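You operate a simulated robot arm through the tools that you are given. There is no shell and no other tool. Be economical: measure what you need, move in short steps, check, and stop when the job is done.

You are at the controls of a simulated robot arm. One attempt, no reset.

JOB
Drop the blended packs into the mixer drawer and lay both on top of the guard.
Fine: the main drive is locked; pull the hopper slide, push it back, open the drawer; it ends shut. Where these are worked on the way, their far stop is far enough and under half their travel is too little: hopper slide, mixer drawer.
Where things are to end (x, y in the base frame): fibre pack within 70 mm of [420, 280]; fibre pack within 70 mm of [370, 350].

The check looks at the end state, three seconds after you hand in, the way a careful person would. Anything else that was tipped, shoved, dropped, spilled or broken makes it a failure.

ROBOT AND FRAMES
A 6-joint arm with a fingered hand on a trunk, on a base that drives. Base frame: it is fixed to the floor where the robot stands at the start and does not move with it; the origin is under the middle of the robot, x ahead of it, y to its left, z up; the surface under the hand at the start is at about z = 1112. Units: mm, degrees, N and s.
With the tool pointing down near the work surface it reaches from about 100 to 620 mm from the robot's upright axis, wherever it stands. Its first joint turns from -166.0 to 166.0 degrees. Places, roughly: hopper slide [600, 100, 1000]; mixer drawer [600, 100, 700]; top of the mixer guard [400, 400, 900]. Payload 5 kg.
Tool frame: the origin (TCP) lies between the finger pads and is the grasp point; the fingertips stand 43 mm ahead of it; z points along the fingers, y is the line along which they close. Largest opening 144 mm; the body of the gripper starts 50 mm behind the TCP. The gripper is a hand of 5 fingers: y runs from the thumb to the fingers, the wrist lies at [-21, -133, -233] in the tool frame.
Orientation is told as [roll, pitch, yaw] about the base's x, y, z axes, in that order, counted from this pose: with the fingers straight down and the wrist toward the robot, the tool's x, y and z point along [0, 1, 0], [1, 0, 0] and [0, 0, -1] of the base frame.

CONTROLS
- The arm moves only by the tool jog_arm. Its argument "targets" is a list of rows, each an object (a shift or turn left out is 0) with "delta_rot": the turn, a rotation vector about the tool's x, y, z in degrees, a list of three; "xyz": the shift along the tool's x, y, z in mm, a list of three. In form: [{"delta_rot": [rx, ry, rz], "xyz": [tx, ty, tz]}, ...]. A call has 1 to 8 rows; each row is the pose to reach, as a shift and turn from the pose commanded when the call began, along the tool's axes at that moment. A row lasts 0.2 s, in which the tool goes at most 50 mm and 8.6 degrees; a call with a longer step from one row to the next is refused whole. Where a pose cannot be reached the arm comes as near as it can. A force on the tool above 90 N (or 10 N above the force at the start of the call, whichever is more), or a blocked arm, ends the call early, and 0.2 s more pass. In this call time passes only in rows, and 0.2 s behind the last. It gives the time, the measured TCP pose, the force on the tool (base axes), the opening and the grip force at its end, in the units of the frame above (readings bear some noise), with the torque about the TCP (base axes, N m) and any sound that the robot's microphone picked up.
- Cameras (640 x 400 px; columns grow to the right, rows downward): "scene" is now at [24.7, 178.1, 1263.5]; the picture's right is [0.24, -0.97, 0.00], its down [-0.59, -0.15, -0.79] and it looks along [0.77, 0.19, -0.61] (base axes); focal length 214 px, centre (320, 200). "wrist" rides on the gripper at [86, -109, -168] in the tool frame; the picture's right is [-0.80, 0.28, -0.53], its down [-0.54, -0.73, 0.42] and it looks along [-0.27, 0.63, 0.73] (tool axes); focal length 275 px, centre (320, 200). There is no depth. A picture from a camera that has moved, and an enlarged one, comes with that camera's place and axes in the base frame and with its lens.
- capture(camera): a new picture of that camera. No time passes.
- move_column(by): slides the trunk up (or, below 0, down) by that many mm; the arm and the scene camera ride with it, the base frame stays. It gives what a move gives, with no picture.
- steer(legs): drives the robot by 1 to 6 legs, each [ahead, left, turn to the left] in mm, mm and degrees, along the robot's own axes; the way and the turn of a leg run together, so that a leg with both is an arc; at most 1500 mm and 180 degrees a leg. The arm and the cameras ride along, it lands a little off, and it stops where it bumps. It gives what a move gives.
- set_fingers(index, middle, ring, little, thumb_bend, thumb_turn): sets how far each is bent, from 0 (flat) to 1 (curled in); at 0.3 the hand is open as for a grip, at 0.7 the pads meet at the TCP. One left out holds its place. A second passes; each finger stops where it meets its share of the squeeze, and holds until it gets a number again. It is the only way to open and close the hand. It gives what a move gives, with no picture; readings hold the bend of each and the force on index, middle, ring, little, thumb and palm. thumb_turn goes from beside the hand (0) to across from the fingers (1), as for a grip.
- pan_tilt(pan, tilt): turns the head with the scene camera to pan (to the left, within 155 degrees either way) and tilt (down, from -29 to 69), counted from straight ahead of the robot. It gives what a move gives.
- close_up(camera, box): a new picture of the part [left, top, right, bottom] of that camera's present view, enlarged. No time passes.
- sign_off(): hands the job in; it is judged then, once.

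Work in short steps. Places have to be worked out from the pictures, the camera data and where the tool is seen: move nearer, look again, correct. Check each grasp and each placing, and mend what went wrong. You have 120 turns and 78 pictures in all, those below and enlarged ones among them. Open the gripper and draw the arm clear of the work before you hand the job in, unless the task says otherwise; then end with one line.

The tools are called after "Emit:" as name(argument=value, ...) on one line, values as JSON. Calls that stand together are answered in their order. jog_arm: Moves the arm, as the interface text tells. Its arguments: {"type":"object","properties":{"targets":{"type":"array","items":{"type":"object","properties":{"delta_rot":{"type":"array","items":{"type":"number"}},"xyz":{"type":"array","items":{"type":"number"}}}}}},"required":["targets"]} The other tools are called the same way: move_column (by) slides the trunk up or down; set_fingers (index, middle, ring, little, thumb_bend, thumb_turn) moves the fingers one by one; steer (legs) drives the base; pan_tilt (pan, tilt) turns the head that bears the scene camera; capture (camera) takes a picture; close_up (camera, box) takes an enlarged picture of a part of a camera's view; sign_off () hands the job in.

At the start:

```text
time: 0.0
eef_pos: [536.8, 36.2, 1210.2]
ee_rot: [0.0, 0.0, 0.0]
ft_force: [-0.3, 0.6, 0.1]
wrist_torque: [-0.01, -0.01, 0.01]
gripper_width: 143.7
gripper_force: 0.2
shape: jaw
bend: [0.3, 0.3, 0.3, 0.3, 0.3, 0.98]
finger forces: [0.1, 0.0, 0.1, 0.1, 0.0, 0.0]
trunk travel left (down, up): [-179.0, 411.0]
robot x, y, heading: [-2.5, -3.1, -0.2]
head pan, tilt: [14.1, 37.5]
```

scene: 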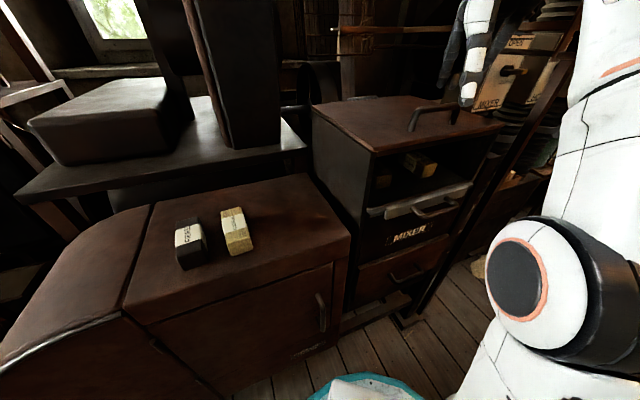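
wrist: 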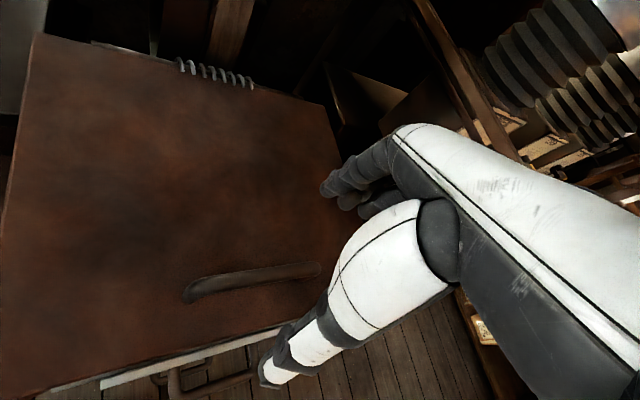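

The mixer cabinet stands ahead, with a guard cabinet to its left that already has two packs on it. I'll take enlarged views of both.

Emit:
close_up(camera="scene", box=[300, 80, 520, 330])

Emit:
close_up(camera="scene", box=[100, 160, 360, 370])

```text
1.60 times, centred on (410, 205) of scene
camera zoom: at [24.7, 178.1, 1263.5], right [0.24, -0.97, 0.0], down [-0.59, -0.15, -0.79], along [0.77, 0.19, -0.61], focal length 343 px, centre (176, 192)
```

zoom: 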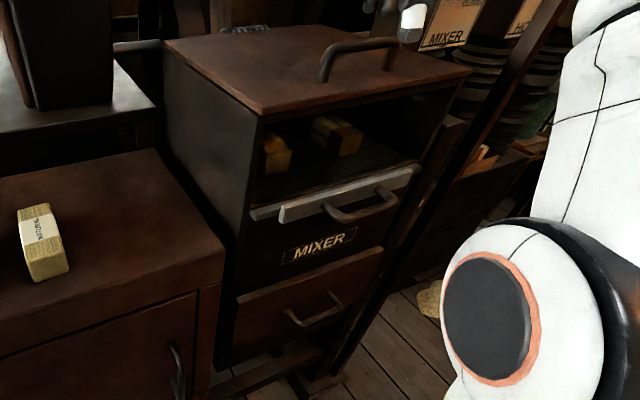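

```text
1.90 times, centred on (230, 265) of scene
camera zoom: at [24.7, 178.1, 1263.5], right [0.24, -0.97, 0.0], down [-0.59, -0.15, -0.79], along [0.77, 0.19, -0.61], focal length 408 px, centre (491, 76)
```

zoom: 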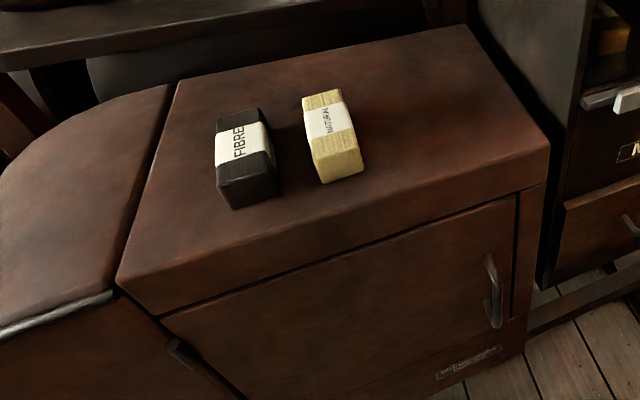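

The cabinet looks yawed by about 37°, with its front facing (-0.8, -0.6). I'll lift and retract the arm, then look down and around before driving.

Emit:
jog_arm(targets=[{"xyz": [0, 0, -45]}, {"xyz": [0, -40, -60]}, {"xyz": [0, -85, -60]}, {"xyz": [0, -130, -60]}])

Emit:
pan_tilt(pan=10, tilt=69)

Emit:
capture(camera="scene")

```text
time: 1.0
eef_pos: [401.7, 35.2, 1272.7]
ee_rot: [0.1, -0.4, 0.0]
ft_force: [-4.6, -0.2, 1.0]
wrist_torque: [-0.02, -0.36, -0.06]
gripper_width: 143.9
gripper_force: 0.0
shape: jaw
bend: [0.3, 0.3, 0.3, 0.3, 0.3, 0.98]
finger forces: [0.1, 0.0, 0.0, 0.1, 0.0, 0.0]
out of reach, approached as far as the arm can: row 1, 2, 3
trunk travel left (down, up): [-179.0, 411.0]
robot x, y, heading: [-4.3, 0.9, 0.1]
head pan, tilt: [14.1, 37.5]
```

```text
time: 2.0
eef_pos: [409.1, 36.3, 1268.6]
ee_rot: [0.0, 0.0, 0.1]
ft_force: [-0.3, 0.5, 0.2]
wrist_torque: [-0.04, -0.03, 0.0]
gripper_width: 144.1
gripper_force: 0.2
shape: jaw
bend: [0.3, 0.3, 0.3, 0.3, 0.3, 0.98]
finger forces: [0.0, 0.0, 0.1, 0.1, 0.0, 0.0]
trunk travel left (down, up): [-179.0, 411.0]
robot x, y, heading: [-0.7, -1.6, 0.1]
head pan, tilt: [10.0, 68.8]
```

```text
73 pictures are left
camera scene: at [-4.3, 166.8, 1223.7], right [0.17, -0.98, 0.0], down [-0.92, -0.16, -0.36], along [0.36, 0.06, -0.93], focal length 214 px, centre (320, 200)
```

scene: 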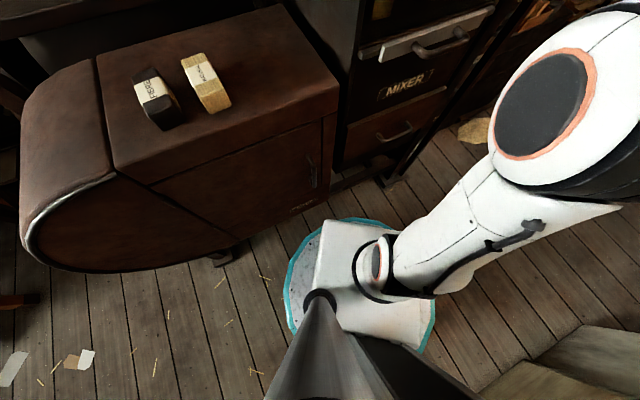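

The round teal base has a radius of about 340 mm, and nothing stands in the way on the right. I'll drive so that I face the mixer front squarely at about 540 mm.

Emit:
steer(legs=[[0, -283, 0], [25, 0, 0], [0, 0, 37]])

Emit:
pan_tilt(pan=0, tilt=40)

Emit:
capture(camera="scene")

Emit:
capture(camera="wrist")

```text
time: 6.1
eef_pos: [328.9, -7.3, 1269.6]
ee_rot: [-0.1, 0.0, 37.1]
ft_force: [-0.5, 0.0, -0.1]
wrist_torque: [-0.02, -0.02, -0.01]
gripper_width: 144.1
gripper_force: 0.1
shape: jaw
bend: [0.3, 0.3, 0.3, 0.3, 0.3, 0.98]
finger forces: [0.0, 0.1, 0.1, 0.0, 0.0, 0.0]
trunk travel left (down, up): [-179.0, 411.0]
robot x, y, heading: [24.4, -283.1, 37.1]
head pan, tilt: [10.0, 68.8]
```

```text
time: 7.0
eef_pos: [328.4, -7.5, 1269.5]
ee_rot: [0.1, 0.0, 37.2]
ft_force: [0.2, 0.1, 0.1]
wrist_torque: [0.01, -0.02, -0.04]
gripper_width: 143.9
gripper_force: 0.1
shape: jaw
bend: [0.3, 0.3, 0.3, 0.3, 0.3, 0.98]
finger forces: [0.0, 0.1, 0.0, 0.0, 0.0, 0.0]
trunk travel left (down, up): [-179.0, 411.0]
robot x, y, heading: [24.4, -282.0, 37.1]
head pan, tilt: [0.0, 40.0]
```

```text
72 pictures are left
camera scene: at [-48.2, -140.8, 1259.7], right [0.6, -0.8, 0.0], down [-0.51, -0.39, -0.77], along [0.61, 0.46, -0.64], focal length 214 px, centre (320, 200)
```

scene: 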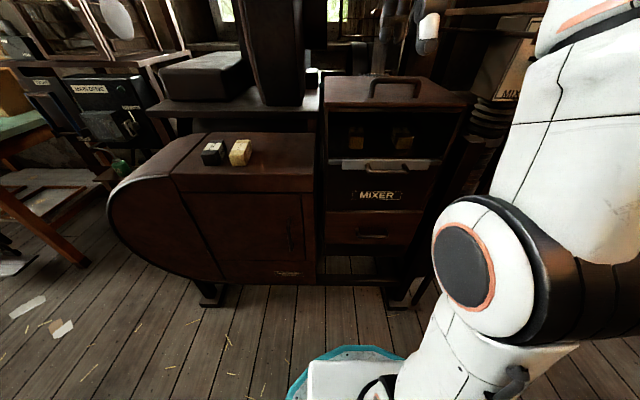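

```text
71 pictures are left
camera wrist: at [189.2, -4.2, 1436.3], right [0.71, -0.46, 0.53], down [-0.25, -0.87, -0.42], along [0.66, 0.17, -0.73], focal length 275 px, centre (320, 200)
```

wrist: 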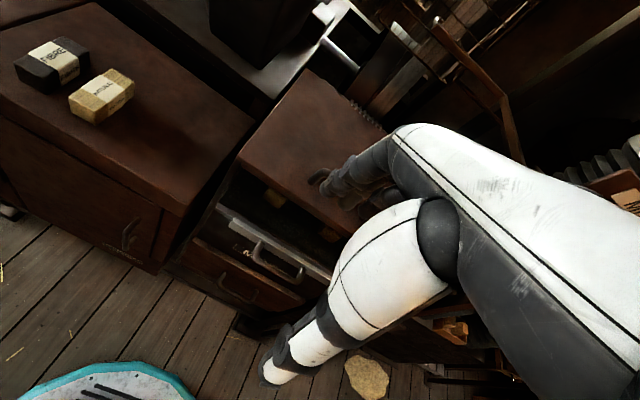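

I'm now square to the mixer front. I'll zoom in to measure the handles.

Emit:
close_up(camera="scene", box=[310, 65, 480, 265])

Emit:
close_up(camera="wrist", box=[180, 160, 360, 330])

```text
2.00 times, centred on (395, 165) of scene
camera zoom: at [-48.2, -140.8, 1259.7], right [0.6, -0.8, 0.0], down [-0.51, -0.39, -0.77], along [0.61, 0.46, -0.64], focal length 429 px, centre (170, 270)
```

zoom: 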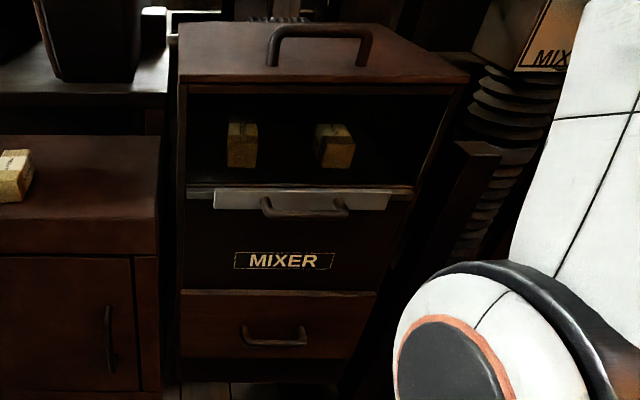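

```text
2.35 times, centred on (270, 245) of wrist
camera zoom: at [189.2, -4.2, 1436.3], right [0.71, -0.46, 0.53], down [-0.25, -0.87, -0.42], along [0.66, 0.17, -0.73], focal length 648 px, centre (438, 94)
```

zoom: 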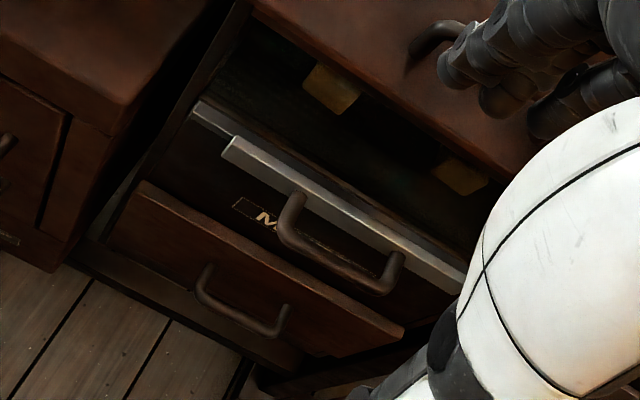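

From the two views, with s measured along heading 37° and w to the left, the slide bar is at s≈348, w≈-259, z≈965. The drawer bar is at s≈350, w≈-260, z≈707, and both are about 104 mm wide. I'll lower the trunk and tilt the hand forward.

Emit:
move_column(by=-150)

Emit:
jog_arm(targets=[{"delta_rot": [-8, 0, 0], "xyz": [0, -5, 0]}, {"delta_rot": [-16, 0, 0], "xyz": [0, -10, 0]}, {"delta_rot": [-24, 0, 0], "xyz": [0, -15, 0]}, {"delta_rot": [-32, 0, 0], "xyz": [0, -20, 0]}, {"delta_rot": [-40, 0, 0], "xyz": [0, -20, 0]}, {"delta_rot": [-48, 0, 0], "xyz": [0, -20, 0]}, {"delta_rot": [-56, 0, 0], "xyz": [0, -20, 0]}, {"delta_rot": [-64, 0, 0], "xyz": [0, -20, 0]}])

Emit:
set_fingers(index=0.5, middle=0.5, ring=0.5, little=0.5, thumb_bend=0.3)

Emit:
capture(camera="wrist")

Emit:
capture(camera="scene")

```text
time: 8.8
eef_pos: [329.2, -8.3, 1119.0]
ee_rot: [0.0, 0.0, 37.1]
ft_force: [0.0, -0.5, -0.6]
wrist_torque: [-0.01, -0.01, -0.03]
gripper_width: 144.4
gripper_force: 0.1
shape: jaw
bend: [0.3, 0.3, 0.3, 0.3, 0.3, 0.98]
finger forces: [0.0, 0.0, 0.0, 0.0, 0.0, 0.0]
trunk travel left (down, up): [-29.0, 561.0]
robot x, y, heading: [26.5, -280.3, 37.1]
head pan, tilt: [0.0, 40.0]
```

```text
time: 9.9
eef_pos: [381.0, 49.1, 1049.2]
ee_rot: [-1.3, -23.6, 36.8]
ft_force: [-41.0, -28.7, -15.5]
wrist_torque: [-0.12, 0.45, -0.68]
gripper_width: 128.6
gripper_force: 0.0
shape: jaw
bend: [0.41, 0.42, 0.37, 0.31, 0.3, 0.97]
finger forces: [10.9, 27.7, 10.0, 1.9, 0.0, 0.1]
trunk travel left (down, up): [-29.0, 561.0]
robot x, y, heading: [23.2, -282.5, 37.2]
head pan, tilt: [0.0, 40.0]
stopped in row 5: the arm was blocked; the commanded pose is now the measured one
```

```text
time: 10.9
eef_pos: [384.9, 48.3, 1049.9]
ee_rot: [-1.6, -24.0, 37.0]
ft_force: [-1.0, 0.9, 0.7]
wrist_torque: [0.02, 0.0, 0.01]
gripper_width: 114.1
gripper_force: 0.1
shape: fingers
bend: [0.5, 0.5, 0.5, 0.5, 0.3, 0.97]
finger forces: [0.0, 0.1, 0.0, 0.1, 0.1, 0.0]
trunk travel left (down, up): [-29.0, 561.0]
robot x, y, heading: [21.7, -281.6, 37.2]
head pan, tilt: [0.0, 40.0]
```

```text
68 pictures are left
camera wrist: at [196.1, 21.6, 1156.2], right [0.5, -0.6, 0.62], down [-0.06, -0.74, -0.67], along [0.87, 0.29, -0.41], focal length 275 px, centre (320, 200)
```

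wrist: 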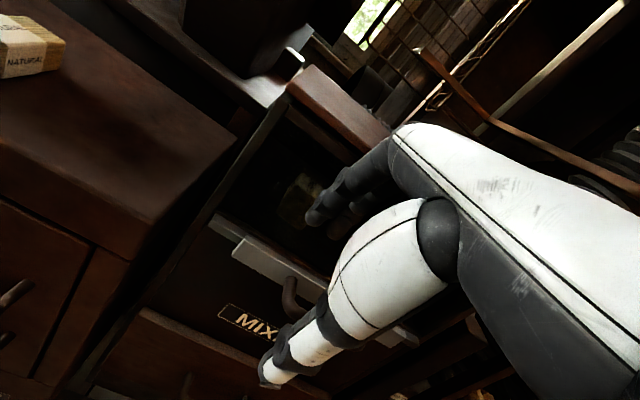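

```text
67 pictures are left
camera scene: at [-44.5, -137.1, 1110.7], right [0.6, -0.8, 0.0], down [-0.52, -0.39, -0.76], along [0.61, 0.46, -0.65], focal length 214 px, centre (320, 200)
```

scene: 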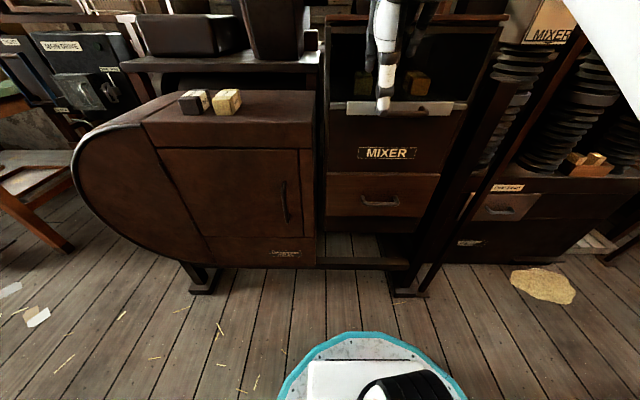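

The tilt ran into the arm's minimum reach and drifted forward, and a finger touched the lid edge. I need more standoff, so I'll check the space behind before backing up.

Emit:
pan_tilt(pan=-130, tilt=40)

Emit:
capture(camera="scene")

Emit:
pan_tilt(pan=150, tilt=40)

Emit:
capture(camera="scene")

```text
time: 13.0
eef_pos: [383.9, 48.3, 1050.9]
ee_rot: [-1.6, -24.0, 36.9]
ft_force: [-0.7, 0.3, 0.2]
wrist_torque: [0.03, 0.0, 0.0]
gripper_width: 114.2
gripper_force: 0.1
shape: fingers
bend: [0.5, 0.5, 0.5, 0.5, 0.3, 0.97]
finger forces: [0.1, 0.0, 0.0, 0.0, 0.0, 0.0]
trunk travel left (down, up): [-29.0, 561.0]
robot x, y, heading: [21.3, -281.4, 37.0]
head pan, tilt: [-130.0, 40.0]
```

```text
66 pictures are left
camera scene: at [-116.1, -273.5, 1110.2], right [-1.0, 0.05, 0.0], down [0.03, 0.64, -0.77], along [-0.04, -0.77, -0.64], focal length 214 px, centre (320, 200)
```

scene: 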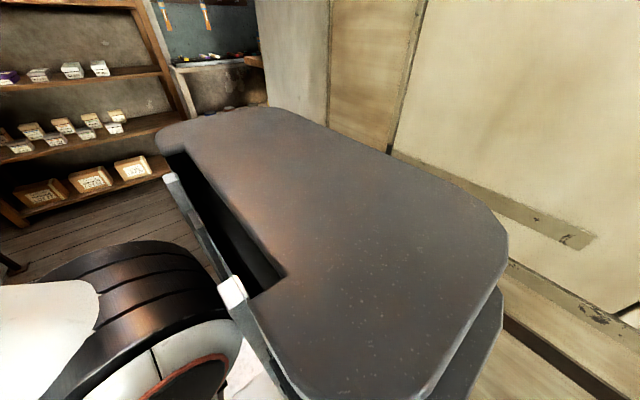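

```text
time: 16.9
eef_pos: [385.1, 48.3, 1051.1]
ee_rot: [-1.5, -24.1, 36.9]
ft_force: [0.2, -0.4, 0.5]
wrist_torque: [0.0, 0.01, -0.01]
gripper_width: 114.3
gripper_force: 0.1
shape: fingers
bend: [0.5, 0.5, 0.5, 0.5, 0.3, 0.97]
finger forces: [0.1, 0.1, 0.0, 0.0, 0.1, 0.0]
trunk travel left (down, up): [-29.0, 561.0]
robot x, y, heading: [28.6, -282.9, 37.3]
head pan, tilt: [150.0, 40.0]
```

```text
65 pictures are left
camera scene: at [-195.9, -199.0, 1110.6], right [-0.12, 0.99, 0.0], down [0.63, 0.08, -0.77], along [-0.76, -0.1, -0.64], focal length 214 px, centre (320, 200)
```

scene: 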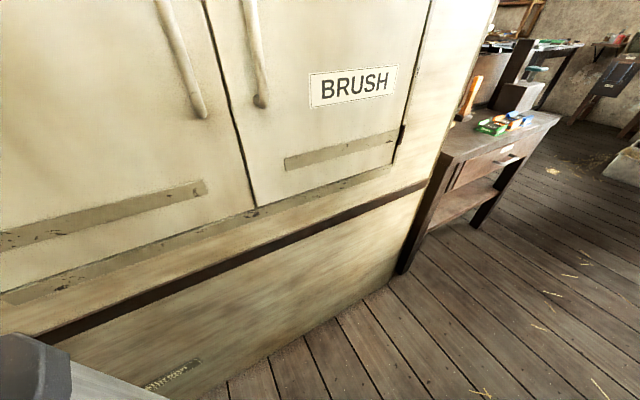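

There's a cabinet face about 460 mm behind the robot's axis, so I can only back up about 80 mm. I'll withdraw the hand from the opening, back up 80, and try a two-finger hook shape.

Emit:
steer(legs=[[-80, 0, 0]])

Emit:
set_fingers(index=0.5, middle=0.5, ring=1.0, little=1.0, thumb_bend=0.3)

Emit:
pan_tilt(pan=-15, tilt=30)

Emit:
close_up(camera="scene", box=[200, 0, 460, 200])

Emit:
close_up(camera="wrist", box=[200, 60, 440, 400])

```text
time: 17.9
eef_pos: [320.9, 0.5, 1050.0]
ee_rot: [-1.5, -24.1, 37.0]
ft_force: [-0.1, 0.0, -0.6]
wrist_torque: [0.01, 0.01, 0.02]
gripper_width: 114.1
gripper_force: 0.0
shape: fingers
bend: [0.5, 0.5, 0.5, 0.5, 0.3, 0.97]
finger forces: [0.0, 0.0, 0.1, 0.0, 0.0, 0.0]
trunk travel left (down, up): [-29.0, 561.0]
robot x, y, heading: [-40.3, -328.6, 37.2]
head pan, tilt: [150.0, 40.0]
```

```text
time: 18.9
eef_pos: [320.1, 1.6, 1049.2]
ee_rot: [-1.6, -24.1, 37.0]
ft_force: [0.5, -1.0, -0.5]
wrist_torque: [0.0, 0.03, 0.01]
gripper_width: 114.0
gripper_force: 0.1
shape: fingers
bend: [0.5, 0.5, 1.0, 1.0, 0.3, 0.97]
finger forces: [0.0, 0.0, 0.1, 0.1, 0.0, 0.0]
trunk travel left (down, up): [-29.0, 561.0]
robot x, y, heading: [-38.6, -330.5, 37.1]
head pan, tilt: [150.0, 40.0]
```

```text
time: 21.4
eef_pos: [320.6, 0.8, 1049.5]
ee_rot: [-1.6, -24.1, 37.0]
ft_force: [-0.5, 0.3, 0.9]
wrist_torque: [-0.01, 0.01, 0.02]
gripper_width: 114.1
gripper_force: 0.0
shape: fingers
bend: [0.5, 0.5, 1.0, 1.0, 0.3, 0.97]
finger forces: [0.1, 0.0, 0.0, 0.0, 0.0, 0.0]
trunk travel left (down, up): [-29.0, 561.0]
robot x, y, heading: [-40.6, -328.5, 37.3]
head pan, tilt: [-15.0, 30.0]
```

```text
2.00 times, centred on (330, 100) of scene
camera zoom: at [-92.6, -203.7, 1125.0], right [0.38, -0.93, 0.0], down [-0.47, -0.19, -0.86], along [0.8, 0.33, -0.5], focal length 429 px, centre (300, 400)
```

zoom: 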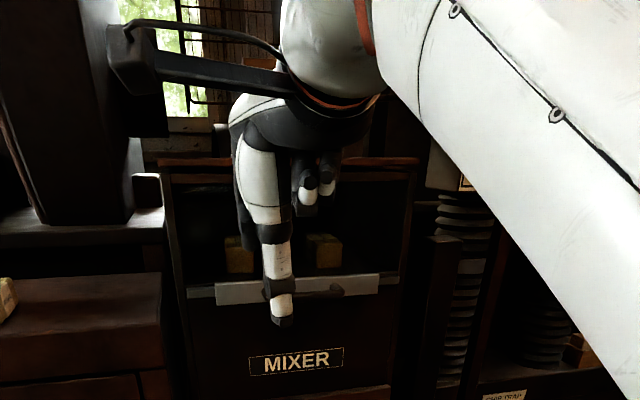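

```text
1.18 times, centred on (320, 230) of wrist
camera zoom: at [132.1, -27.3, 1155.3], right [0.5, -0.6, 0.62], down [-0.06, -0.74, -0.67], along [0.87, 0.29, -0.41], focal length 324 px, centre (320, 165)
```

zoom: 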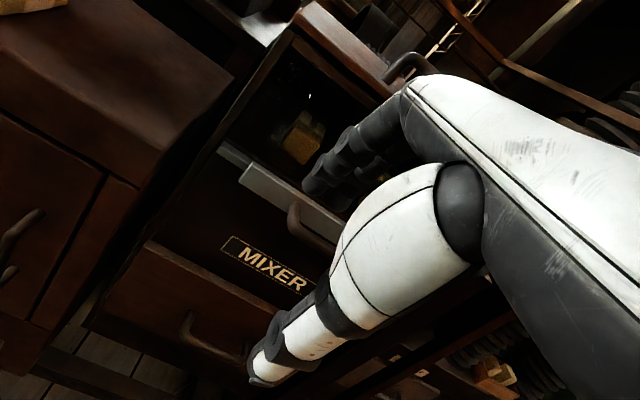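

The curled ring and little fingers sit well out of the way. I'll shift right so that index and middle line up with the slide bar, staying above it.

Emit:
set_fingers(index=0.58, middle=0.58)

Emit:
jog_arm(targets=[{"xyz": [-40, 0, 0]}, {"xyz": [-84, 0, 0]}, {"xyz": [-84, 27, 17]}, {"xyz": [-84, 50, 32]}])

Emit:
close_up(camera="scene", box=[200, 0, 460, 200])

Emit:
close_up(camera="wrist", box=[160, 60, 440, 400])

```text
time: 22.4
eef_pos: [321.5, 0.5, 1049.8]
ee_rot: [-1.5, -24.0, 37.0]
ft_force: [0.1, 0.4, -0.3]
wrist_torque: [-0.03, 0.03, -0.02]
gripper_width: 101.5
gripper_force: 0.0
shape: fingers
bend: [0.57, 0.57, 1.0, 1.0, 0.3, 0.97]
finger forces: [0.0, 0.1, 0.0, 0.1, 0.0, 0.0]
trunk travel left (down, up): [-29.0, 561.0]
robot x, y, heading: [-38.0, -330.3, 37.1]
head pan, tilt: [-15.0, 30.0]
```

```text
time: 23.4
eef_pos: [412.0, -36.0, 1046.6]
ee_rot: [-1.6, -24.4, 37.1]
ft_force: [0.4, -0.1, 0.0]
wrist_torque: [-0.01, -0.05, 0.0]
gripper_width: 101.5
gripper_force: 0.0
shape: fingers
bend: [0.57, 0.57, 1.0, 1.0, 0.3, 0.98]
finger forces: [0.0, 0.1, 0.0, 0.1, 0.0, 0.0]
trunk travel left (down, up): [-29.0, 561.0]
robot x, y, heading: [-38.5, -329.8, 37.0]
head pan, tilt: [-15.0, 30.0]
```

```text
2.00 times, centred on (330, 100) of scene
camera zoom: at [-96.8, -207.0, 1125.1], right [0.38, -0.93, 0.0], down [-0.46, -0.19, -0.87], along [0.8, 0.33, -0.5], focal length 429 px, centre (300, 400)
```

zoom: 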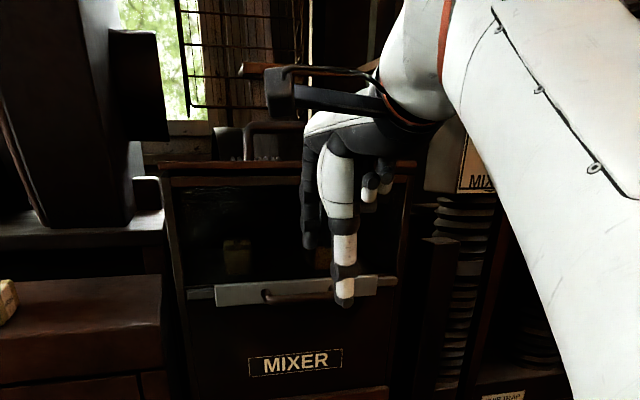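

```text
1.18 times, centred on (300, 230) of wrist
camera zoom: at [223.3, -64.4, 1151.8], right [0.49, -0.61, 0.62], down [-0.06, -0.74, -0.67], along [0.87, 0.29, -0.4], focal length 324 px, centre (344, 165)
```

zoom: 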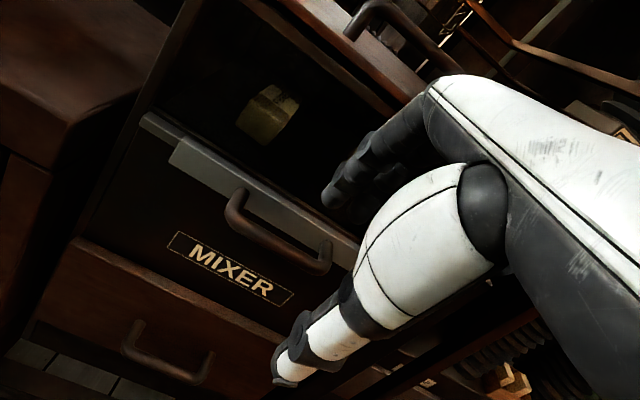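

The index edge is at w≈-255, so the two-finger pair needs to move left about 18 mm to centre in the handle, which spans -204 to -310. I'll shift, move forward, then go down behind the bar.

Emit:
set_fingers(index=0.64, middle=0.64)

Emit:
jog_arm(targets=[{"xyz": [18, 0, 0]}, {"xyz": [18, 28, 12.6]}, {"xyz": [18, 22, 26]}, {"xyz": [18, 14, 44.6]}])

Emit:
close_up(camera="scene", box=[240, 60, 420, 200])

Emit:
close_up(camera="wrist", box=[160, 60, 440, 400])

```text
time: 24.4
eef_pos: [412.6, -35.9, 1047.7]
ee_rot: [-1.4, -24.4, 37.0]
ft_force: [-0.3, 0.2, -0.7]
wrist_torque: [0.01, -0.03, -0.05]
gripper_width: 88.9
gripper_force: 0.1
shape: fingers
bend: [0.64, 0.64, 1.0, 1.0, 0.3, 0.98]
finger forces: [0.0, 0.0, 0.0, 0.0, 0.0, 0.0]
trunk travel left (down, up): [-29.0, 561.0]
robot x, y, heading: [-35.8, -331.5, 37.5]
head pan, tilt: [-15.0, 30.0]
```

```text
time: 25.4
eef_pos: [428.1, -3.7, 1013.3]
ee_rot: [-1.4, -24.5, 36.9]
ft_force: [1.4, -0.1, -1.0]
wrist_torque: [-0.02, 0.0, 0.0]
gripper_width: 89.0
gripper_force: 0.1
shape: fingers
bend: [0.64, 0.64, 1.0, 1.0, 0.3, 0.98]
finger forces: [0.1, 0.1, 0.0, 0.0, 0.1, 0.0]
trunk travel left (down, up): [-29.0, 561.0]
robot x, y, heading: [-39.0, -333.2, 37.1]
head pan, tilt: [-15.0, 30.0]
```

```text
2.86 times, centred on (330, 130) of scene
camera zoom: at [-96.9, -207.1, 1125.2], right [0.38, -0.93, 0.0], down [-0.46, -0.19, -0.87], along [0.8, 0.33, -0.5], focal length 613 px, centre (291, 400)
```

zoom: 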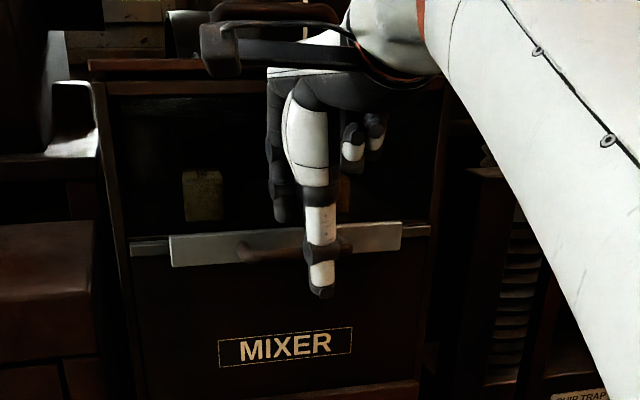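

```text
1.18 times, centred on (300, 230) of wrist
camera zoom: at [238.8, -32.7, 1117.0], right [0.49, -0.61, 0.62], down [-0.06, -0.74, -0.67], along [0.87, 0.29, -0.4], focal length 324 px, centre (344, 165)
```

zoom: 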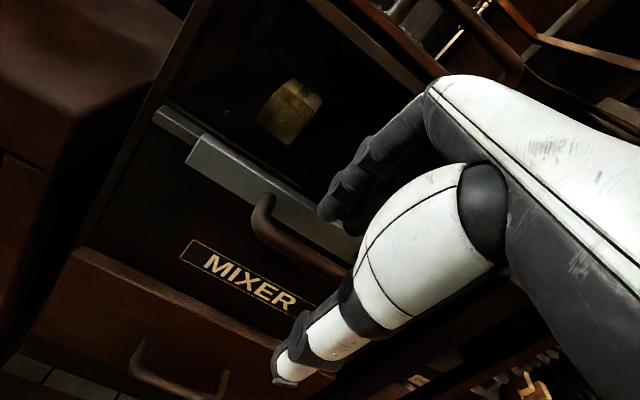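

The fingers sit above the gap between bar and plate, laterally inside the handle. I'll lower 40 mm straight down.

Emit:
jog_arm(targets=[{"xyz": [0, -8, 18]}, {"xyz": [0, -17, 36]}])

Emit:
close_up(camera="scene", box=[240, 60, 420, 200])

Emit:
close_up(camera="wrist", box=[160, 60, 440, 400])

```text
time: 26.0
eef_pos: [427.3, -6.3, 975.9]
ee_rot: [-1.6, -24.9, 37.0]
ft_force: [-4.5, -2.0, 13.6]
wrist_torque: [0.24, -0.71, -0.08]
gripper_width: 89.3
gripper_force: 8.1
shape: fingers
bend: [0.64, 0.64, 1.0, 1.0, 0.3, 0.98]
finger forces: [0.4, 15.2, 0.1, 0.2, 0.1, 0.1]
trunk travel left (down, up): [-29.0, 561.0]
robot x, y, heading: [-37.9, -330.0, 37.3]
head pan, tilt: [-15.0, 30.0]
```

```text
2.86 times, centred on (330, 130) of scene
camera zoom: at [-97.6, -207.6, 1125.5], right [0.38, -0.93, 0.0], down [-0.46, -0.19, -0.87], along [0.8, 0.33, -0.5], focal length 613 px, centre (291, 400)
```

zoom: 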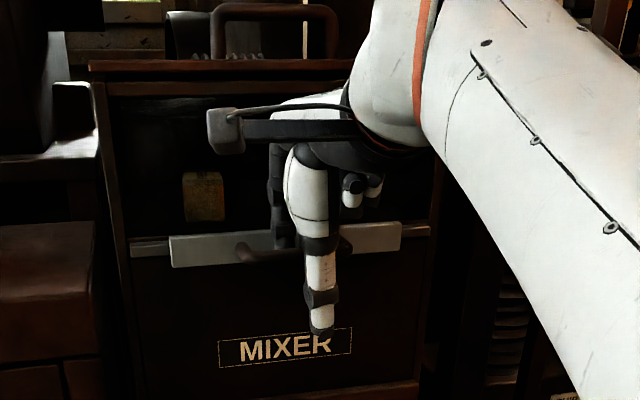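

```text
1.18 times, centred on (300, 230) of wrist
camera zoom: at [236.5, -34.9, 1079.3], right [0.49, -0.61, 0.62], down [-0.05, -0.74, -0.68], along [0.87, 0.3, -0.39], focal length 324 px, centre (344, 165)
```

zoom: 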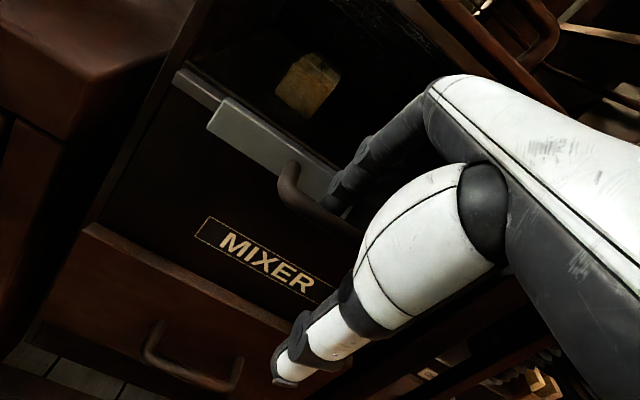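

The middle fingertip is pressing on the bar with about 15 N. I'll lift a little, open the two fingers slightly, and go down again.

Emit:
jog_arm(targets=[{"xyz": [0, 8, -18]}, {"xyz": [0, 11, -24]}])

Emit:
set_fingers(index=0.55, middle=0.55)

Emit:
jog_arm(targets=[{"xyz": [0, -8, 18]}, {"xyz": [0, -14, 30]}])

Emit:
close_up(camera="wrist", box=[160, 60, 440, 400])

```text
time: 26.6
eef_pos: [427.8, -4.2, 997.4]
ee_rot: [-1.4, -24.4, 37.0]
ft_force: [0.1, 0.8, 0.5]
wrist_torque: [-0.03, 0.04, 0.0]
gripper_width: 88.9
gripper_force: 0.1
shape: fingers
bend: [0.64, 0.64, 1.0, 1.0, 0.3, 0.98]
finger forces: [0.0, 0.0, 0.0, 0.0, 0.1, 0.0]
trunk travel left (down, up): [-29.0, 561.0]
robot x, y, heading: [-36.9, -329.9, 37.0]
head pan, tilt: [-15.0, 30.0]
```

```text
time: 27.6
eef_pos: [427.2, -4.7, 998.8]
ee_rot: [-1.6, -24.5, 37.0]
ft_force: [-1.3, -0.6, 0.8]
wrist_torque: [0.0, 0.01, -0.03]
gripper_width: 104.6
gripper_force: 0.3
shape: fingers
bend: [0.55, 0.56, 1.0, 1.0, 0.3, 0.98]
finger forces: [0.1, 1.3, 0.0, 0.0, 0.0, 0.1]
trunk travel left (down, up): [-29.0, 561.0]
robot x, y, heading: [-37.2, -331.2, 37.2]
head pan, tilt: [-15.0, 30.0]
```

```text
time: 28.2
eef_pos: [421.1, -8.9, 985.0]
ee_rot: [-1.8, -26.7, 37.0]
ft_force: [-23.3, -13.9, 67.9]
wrist_torque: [2.61, -2.54, 0.37]
gripper_width: 116.0
gripper_force: 34.9
shape: fingers
bend: [0.47, 0.55, 1.0, 1.0, 0.3, 0.98]
finger forces: [66.5, 2.4, 0.0, 0.1, 0.0, 0.0]
trunk travel left (down, up): [-29.0, 561.0]
robot x, y, heading: [-43.5, -332.5, 37.3]
head pan, tilt: [-15.0, 30.0]
```

```text
1.18 times, centred on (300, 230) of wrist
camera zoom: at [228.9, -39.3, 1083.7], right [0.47, -0.62, 0.63], down [-0.04, -0.72, -0.69], along [0.88, 0.3, -0.36], focal length 324 px, centre (344, 165)
```

zoom: 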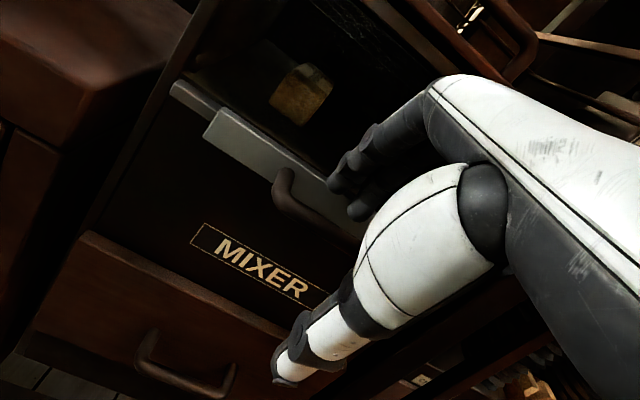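

The index has landed on top of the plate, so the gap is narrower than I assumed, with the plate front at about s=380. I'll lift, rebend to 0.64, and come down about 7 mm nearer the bar.

Emit:
jog_arm(targets=[{"xyz": [0, 8, -18]}, {"xyz": [0, 14, -32]}])

Emit:
set_fingers(index=0.64, middle=0.65)

Emit:
jog_arm(targets=[{"xyz": [0, -6, -3]}, {"xyz": [0, -12, 10]}, {"xyz": [0, -18, 23]}])

Emit:
close_up(camera="wrist", box=[220, 150, 400, 270])

```text
time: 28.8
eef_pos: [428.3, -3.8, 995.3]
ee_rot: [-1.6, -24.1, 36.9]
ft_force: [-2.5, -1.2, 5.6]
wrist_torque: [0.11, -0.09, -0.03]
gripper_width: 106.7
gripper_force: 2.8
shape: fingers
bend: [0.54, 0.57, 1.0, 1.0, 0.3, 0.98]
finger forces: [2.4, 3.1, 0.0, 0.1, 0.1, 0.1]
trunk travel left (down, up): [-29.0, 561.0]
robot x, y, heading: [-38.3, -332.3, 37.1]
head pan, tilt: [-15.0, 30.0]
```

```text
time: 29.8
eef_pos: [427.5, -5.3, 1000.7]
ee_rot: [-1.4, -24.6, 37.0]
ft_force: [0.4, -0.2, 5.2]
wrist_torque: [0.18, -0.19, 0.01]
gripper_width: 92.3
gripper_force: 2.2
shape: fingers
bend: [0.62, 0.65, 1.0, 1.0, 0.3, 0.98]
finger forces: [5.2, 0.0, 0.0, 0.0, 0.1, 0.1]
trunk travel left (down, up): [-29.0, 561.0]
robot x, y, heading: [-37.4, -331.3, 36.9]
head pan, tilt: [-15.0, 30.0]
```

```text
time: 30.6
eef_pos: [417.4, -13.3, 988.8]
ee_rot: [-1.9, -26.5, 37.1]
ft_force: [-11.7, -9.3, 62.5]
wrist_torque: [2.86, -2.45, 0.24]
gripper_width: 111.7
gripper_force: 31.8
shape: fingers
bend: [0.51, 0.64, 1.0, 1.0, 0.3, 0.98]
finger forces: [58.6, 3.9, 0.0, 0.0, 0.0, 0.0]
trunk travel left (down, up): [-29.0, 561.0]
robot x, y, heading: [-38.3, -330.5, 37.1]
head pan, tilt: [-15.0, 30.0]
```

```text
3.33 times, centred on (310, 210) of wrist
camera zoom: at [225.3, -42.9, 1087.7], right [0.47, -0.62, 0.63], down [-0.04, -0.73, -0.69], along [0.88, 0.3, -0.37], focal length 918 px, centre (353, 167)
```

zoom: 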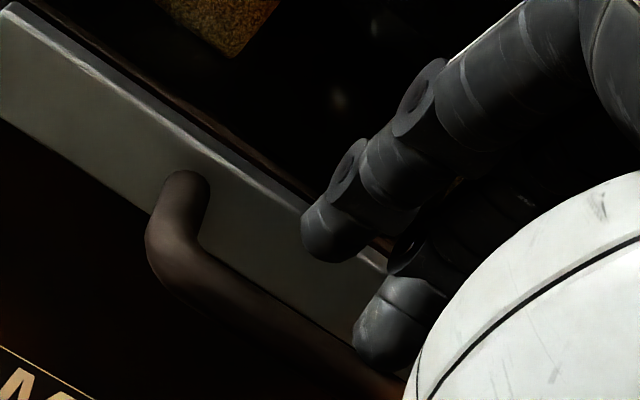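

The index is still caught on the plate's top edge. I'll lift fully clear, rebend, and descend vertically at s≈329.

Emit:
jog_arm(targets=[{"xyz": [0, 10, -23]}, {"xyz": [0, 20, -46]}, {"xyz": [0, 22, -57]}])

Emit:
set_fingers(index=0.65, middle=0.65)

Emit:
close_up(camera="wrist", box=[220, 150, 400, 270])

```text
time: 31.4
eef_pos: [418.6, -9.5, 1031.2]
ee_rot: [-1.5, -24.3, 36.9]
ft_force: [0.0, 0.6, -0.1]
wrist_torque: [0.01, -0.01, 0.0]
gripper_width: 89.9
gripper_force: 0.1
shape: fingers
bend: [0.64, 0.65, 1.0, 1.0, 0.3, 0.98]
finger forces: [0.0, 0.1, 0.0, 0.1, 0.1, 0.1]
trunk travel left (down, up): [-29.0, 561.0]
robot x, y, heading: [-41.1, -332.1, 37.3]
head pan, tilt: [-15.0, 30.0]
```

```text
time: 32.4
eef_pos: [419.7, -9.5, 1032.5]
ee_rot: [-1.5, -24.6, 37.1]
ft_force: [-0.4, 1.0, 0.2]
wrist_torque: [-0.02, 0.0, -0.04]
gripper_width: 87.3
gripper_force: 0.1
shape: fingers
bend: [0.65, 0.65, 1.0, 1.0, 0.3, 0.98]
finger forces: [0.0, 0.1, 0.1, 0.0, 0.1, 0.1]
trunk travel left (down, up): [-29.0, 561.0]
robot x, y, heading: [-36.3, -331.7, 37.1]
head pan, tilt: [-15.0, 30.0]
```

```text
3.33 times, centred on (310, 210) of wrist
camera zoom: at [229.5, -38.7, 1137.0], right [0.49, -0.61, 0.62], down [-0.06, -0.74, -0.67], along [0.87, 0.29, -0.4], focal length 918 px, centre (353, 167)
```

zoom: 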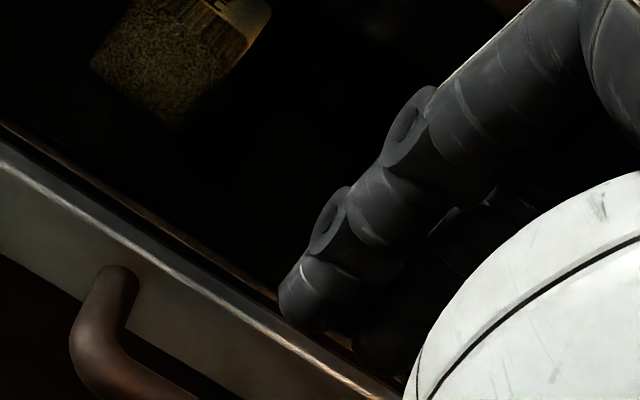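

All clear now. I'll descend vertically at s≈329 in small steps, watching the finger forces.

Emit:
jog_arm(targets=[{"xyz": [0, -8, 18]}, {"xyz": [0, -15, 34]}, {"xyz": [0, -22, 50]}])

Emit:
close_up(camera="wrist", box=[220, 150, 400, 270])

```text
time: 33.2
eef_pos: [417.1, -12.6, 986.9]
ee_rot: [-1.7, -25.5, 37.1]
ft_force: [-1.3, 0.1, 38.9]
wrist_torque: [0.67, -0.95, 0.05]
gripper_width: 90.9
gripper_force: 15.9
shape: fingers
bend: [0.62, 0.63, 1.0, 1.0, 0.3, 0.98]
finger forces: [19.3, 13.4, 0.0, 0.0, 0.0, 0.0]
trunk travel left (down, up): [-29.0, 561.0]
robot x, y, heading: [-37.7, -328.4, 37.3]
head pan, tilt: [-15.0, 30.0]
```

```text
3.33 times, centred on (310, 210) of wrist
camera zoom: at [226.7, -41.7, 1088.6], right [0.48, -0.61, 0.63], down [-0.05, -0.73, -0.68], along [0.87, 0.3, -0.38], focal length 918 px, centre (353, 167)
```

zoom: 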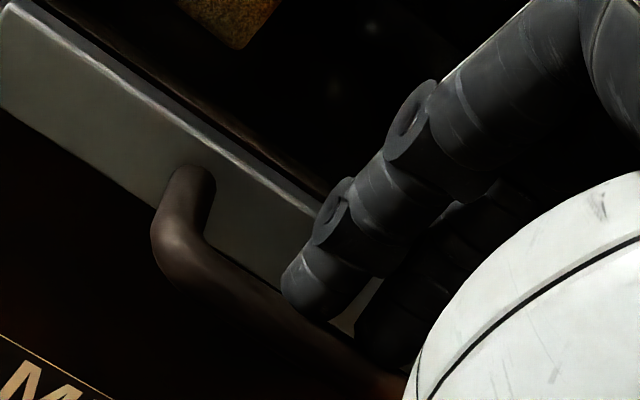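

Now both fingertips rest on top of the bar. I'll lift 25 mm, go forward 6 mm, and drop again.

Emit:
jog_arm(targets=[{"xyz": [0, 10, -23]}, {"xyz": [0, 15.7, -20.4]}, {"xyz": [0, 10, -7]}, {"xyz": [0, 3.5, 7]}])

Emit:
close_up(camera="wrist", box=[220, 150, 400, 270])

```text
time: 34.2
eef_pos: [423.7, -8.2, 975.4]
ee_rot: [-1.6, -24.7, 37.0]
ft_force: [1.8, 2.5, 11.3]
wrist_torque: [0.26, -0.57, 0.04]
gripper_width: 90.5
gripper_force: 7.4
shape: fingers
bend: [0.63, 0.63, 1.0, 1.0, 0.3, 0.98]
finger forces: [2.7, 11.6, 0.0, 0.1, 0.0, 0.0]
trunk travel left (down, up): [-29.0, 561.0]
robot x, y, heading: [-39.6, -331.9, 37.3]
head pan, tilt: [-15.0, 30.0]
```

```text
3.33 times, centred on (310, 210) of wrist
camera zoom: at [234.6, -37.0, 1078.8], right [0.49, -0.61, 0.62], down [-0.06, -0.74, -0.67], along [0.87, 0.3, -0.4], focal length 918 px, centre (353, 167)
```

zoom: 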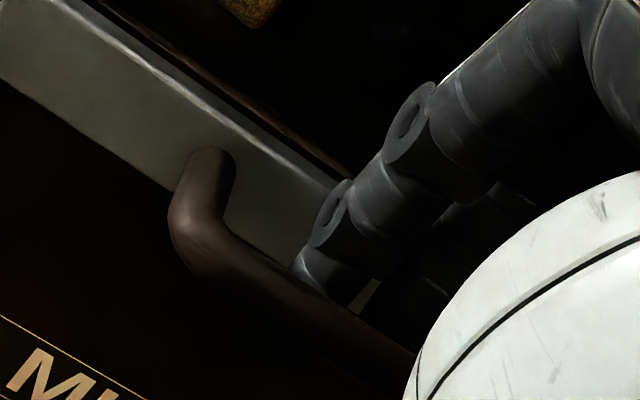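

Both fingers are now behind the bar. I'll go 8 mm deeper, then pull back 20 to test.

Emit:
jog_arm(targets=[{"xyz": [0, -2, 8]}])

Emit:
set_fingers(index=0.72, middle=0.72)

Emit:
jog_arm(targets=[{"xyz": [0, -9, -4]}, {"xyz": [0, -18, -8]}, {"xyz": [0, -27.5, -12]}, {"xyz": [0, -36.5, -16.3]}])

Emit:
close_up(camera="wrist", box=[160, 60, 440, 400])

```text
time: 34.6
eef_pos: [427.1, -6.3, 961.1]
ee_rot: [-1.4, -24.0, 37.0]
ft_force: [-0.6, 0.6, -0.2]
wrist_torque: [0.0, -0.03, -0.04]
gripper_width: 89.5
gripper_force: 2.6
shape: fingers
bend: [0.64, 0.66, 1.0, 1.0, 0.3, 0.98]
finger forces: [2.3, 2.2, 0.0, 0.0, 0.0, 0.0]
trunk travel left (down, up): [-29.0, 561.0]
robot x, y, heading: [-39.4, -329.3, 37.3]
head pan, tilt: [-15.0, 30.0]
```

```text
time: 35.6
eef_pos: [427.5, -6.5, 962.0]
ee_rot: [-1.5, -24.2, 37.0]
ft_force: [1.0, -0.9, -17.2]
wrist_torque: [0.09, 0.09, -0.1]
gripper_width: 76.6
gripper_force: 15.7
shape: fingers
bend: [0.71, 0.71, 1.0, 1.0, 0.3, 0.98]
finger forces: [5.2, 27.1, 0.0, 0.0, 0.1, 0.1]
trunk travel left (down, up): [-29.0, 561.0]
robot x, y, heading: [-38.4, -332.9, 37.0]
head pan, tilt: [-15.0, 30.0]
```

```text
time: 36.6
eef_pos: [403.4, -24.2, 956.2]
ee_rot: [-1.4, -23.5, 37.1]
ft_force: [-0.4, 0.3, 12.5]
wrist_torque: [0.29, -0.41, -0.18]
gripper_width: 77.1
gripper_force: 9.4
shape: fingers
bend: [0.72, 0.72, 1.0, 1.0, 0.3, 0.98]
finger forces: [6.3, 12.7, 0.0, 0.0, 0.0, 0.1]
trunk travel left (down, up): [-29.0, 561.0]
robot x, y, heading: [-37.9, -329.1, 37.4]
head pan, tilt: [-15.0, 30.0]
```

```text
1.18 times, centred on (300, 230) of wrist
camera zoom: at [216.3, -52.0, 1064.4], right [0.51, -0.6, 0.62], down [-0.07, -0.74, -0.67], along [0.86, 0.29, -0.42], focal length 324 px, centre (344, 165)
```

zoom: 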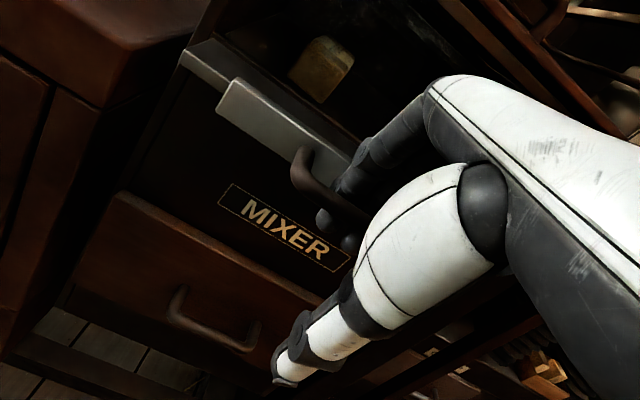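

The slide is coming out, with the bar hooked by both fingers. I'll keep pulling straight back.

Emit:
jog_arm(targets=[{"xyz": [0, -13.7, -6]}, {"xyz": [0, -27.4, -12]}, {"xyz": [0, -41, -18]}, {"xyz": [0, -55, -24]}, {"xyz": [0, -68.5, -30]}, {"xyz": [0, -82, -36]}])

Emit:
capture(camera="wrist")

Emit:
capture(camera="scene")

```text
time: 37.3
eef_pos: [400.3, -24.9, 937.6]
ee_rot: [-1.4, -21.3, 38.0]
ft_force: [2.2, -3.1, 13.6]
wrist_torque: [0.42, -0.54, -0.51]
gripper_width: 85.5
gripper_force: 16.6
shape: fingers
bend: [0.72, 0.72, 1.0, 1.0, 0.3, 0.98]
finger forces: [13.1, 19.3, 0.3, 0.1, 0.0, 0.0]
trunk travel left (down, up): [-29.0, 561.0]
robot x, y, heading: [-39.7, -328.6, 37.1]
head pan, tilt: [-15.0, 30.0]
stopped in row 3: the force on the tool passed its limit at 102 N (the readings are from after the stop); the commanded pose is now the measured one
```

```text
50 pictures are left
camera wrist: at [216.9, -53.1, 1052.4], right [0.53, -0.58, 0.62], down [-0.08, -0.76, -0.65], along [0.84, 0.3, -0.45], focal length 275 px, centre (320, 200)
```

wrist: 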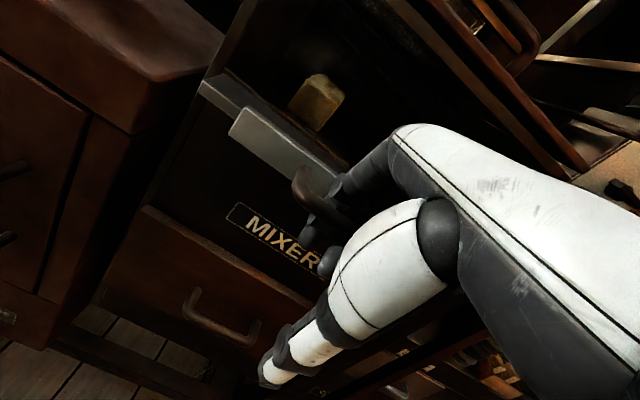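

```text
49 pictures are left
camera scene: at [-90.9, -204.9, 1124.6], right [0.38, -0.93, 0.0], down [-0.47, -0.19, -0.86], along [0.8, 0.33, -0.51], focal length 214 px, centre (320, 200)
```

scene: 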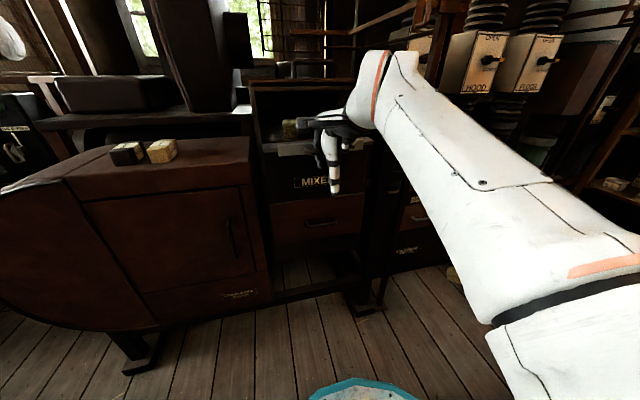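

The pull ended at 102 N after about 30 mm. I'll look closely at the slide and the packs to see whether that's the stop or a jam.

Emit:
close_up(camera="scene", box=[230, 60, 410, 250])

Emit:
close_up(camera="wrist", box=[180, 50, 380, 290])

```text
2.11 times, centred on (320, 155) of scene
camera zoom: at [-90.9, -204.9, 1124.6], right [0.38, -0.93, 0.0], down [-0.47, -0.19, -0.86], along [0.8, 0.33, -0.51], focal length 452 px, centre (320, 295)
```

zoom: 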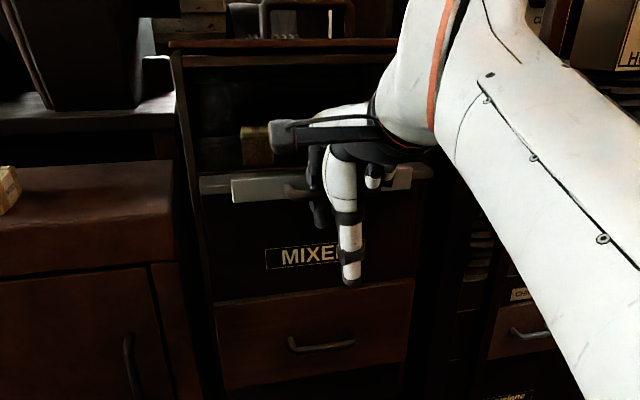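

```text
1.67 times, centred on (280, 170) of wrist
camera zoom: at [216.9, -53.1, 1052.4], right [0.53, -0.58, 0.62], down [-0.08, -0.76, -0.65], along [0.84, 0.3, -0.45], focal length 459 px, centre (387, 250)
```

zoom: 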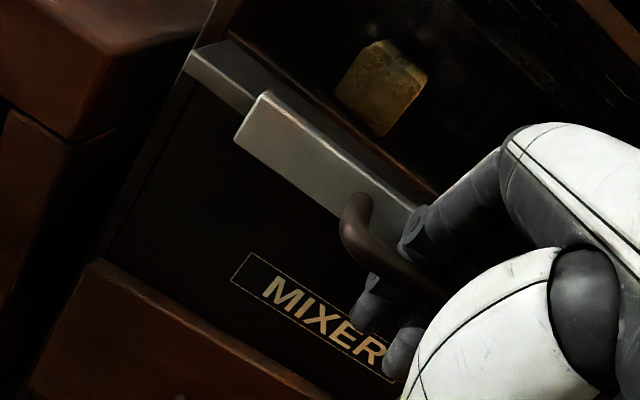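

The slide has moved about 30 mm, but the hand sagged and twisted during the pull. I'll restore height a little and pull again in gentle steps.

Emit:
jog_arm(targets=[{"xyz": [0, 2, -6]}, {"xyz": [0, -5, -9]}, {"xyz": [0, -12, -12]}, {"xyz": [0, -19, -15]}, {"xyz": [0, -26, -18]}])

Emit:
close_up(camera="wrist", box=[180, 50, 380, 290])

```text
time: 38.4
eef_pos: [396.9, -26.2, 937.5]
ee_rot: [-1.7, -20.2, 38.8]
ft_force: [4.1, -4.3, 15.3]
wrist_torque: [0.43, -0.6, -0.6]
gripper_width: 86.4
gripper_force: 20.5
shape: fingers
bend: [0.72, 0.72, 1.0, 1.0, 0.3, 0.98]
finger forces: [13.2, 22.8, 6.2, 0.0, 0.0, 0.0]
trunk travel left (down, up): [-29.0, 561.0]
robot x, y, heading: [-38.3, -331.8, 37.3]
head pan, tilt: [-15.0, 30.0]
stopped in row 5: the force on the tool passed its limit at 96 N (the readings are from after the stop); the commanded pose is now the measured one
```

```text
1.67 times, centred on (280, 170) of wrist
camera zoom: at [214.9, -56.0, 1054.5], right [0.55, -0.56, 0.62], down [-0.07, -0.77, -0.63], along [0.83, 0.3, -0.46], focal length 459 px, centre (387, 250)
```

zoom: 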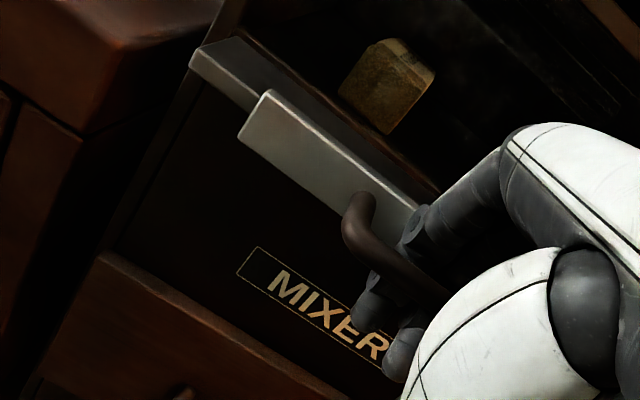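

It advanced only about 3 mm before the force limit. I'll try once more, slowly, to see whether it's friction or a hard stop.

Emit:
jog_arm(targets=[{"xyz": [0, -2.8, -1]}, {"xyz": [0, -5.6, -2]}, {"xyz": [0, -8.4, -3]}, {"xyz": [0, -11.2, -4]}, {"xyz": [0, -14, -5]}, {"xyz": [0, -15, -6]}, {"xyz": [0, -15, -6]}])

```text
time: 39.7
eef_pos: [396.8, -28.1, 936.6]
ee_rot: [-2.2, -20.3, 39.4]
ft_force: [4.0, -4.7, 18.9]
wrist_torque: [0.4, -0.64, -0.59]
gripper_width: 87.2
gripper_force: 21.5
shape: fingers
bend: [0.72, 0.72, 1.0, 1.0, 0.3, 0.98]
finger forces: [13.1, 22.2, 8.2, 0.0, 0.0, 0.0]
trunk travel left (down, up): [-29.0, 561.0]
robot x, y, heading: [-36.0, -329.0, 37.1]
head pan, tilt: [-15.0, 30.0]
stopped in row 6: the force on the tool passed its limit at 92 N (the readings are from after the stop); the commanded pose is now the measured one
```

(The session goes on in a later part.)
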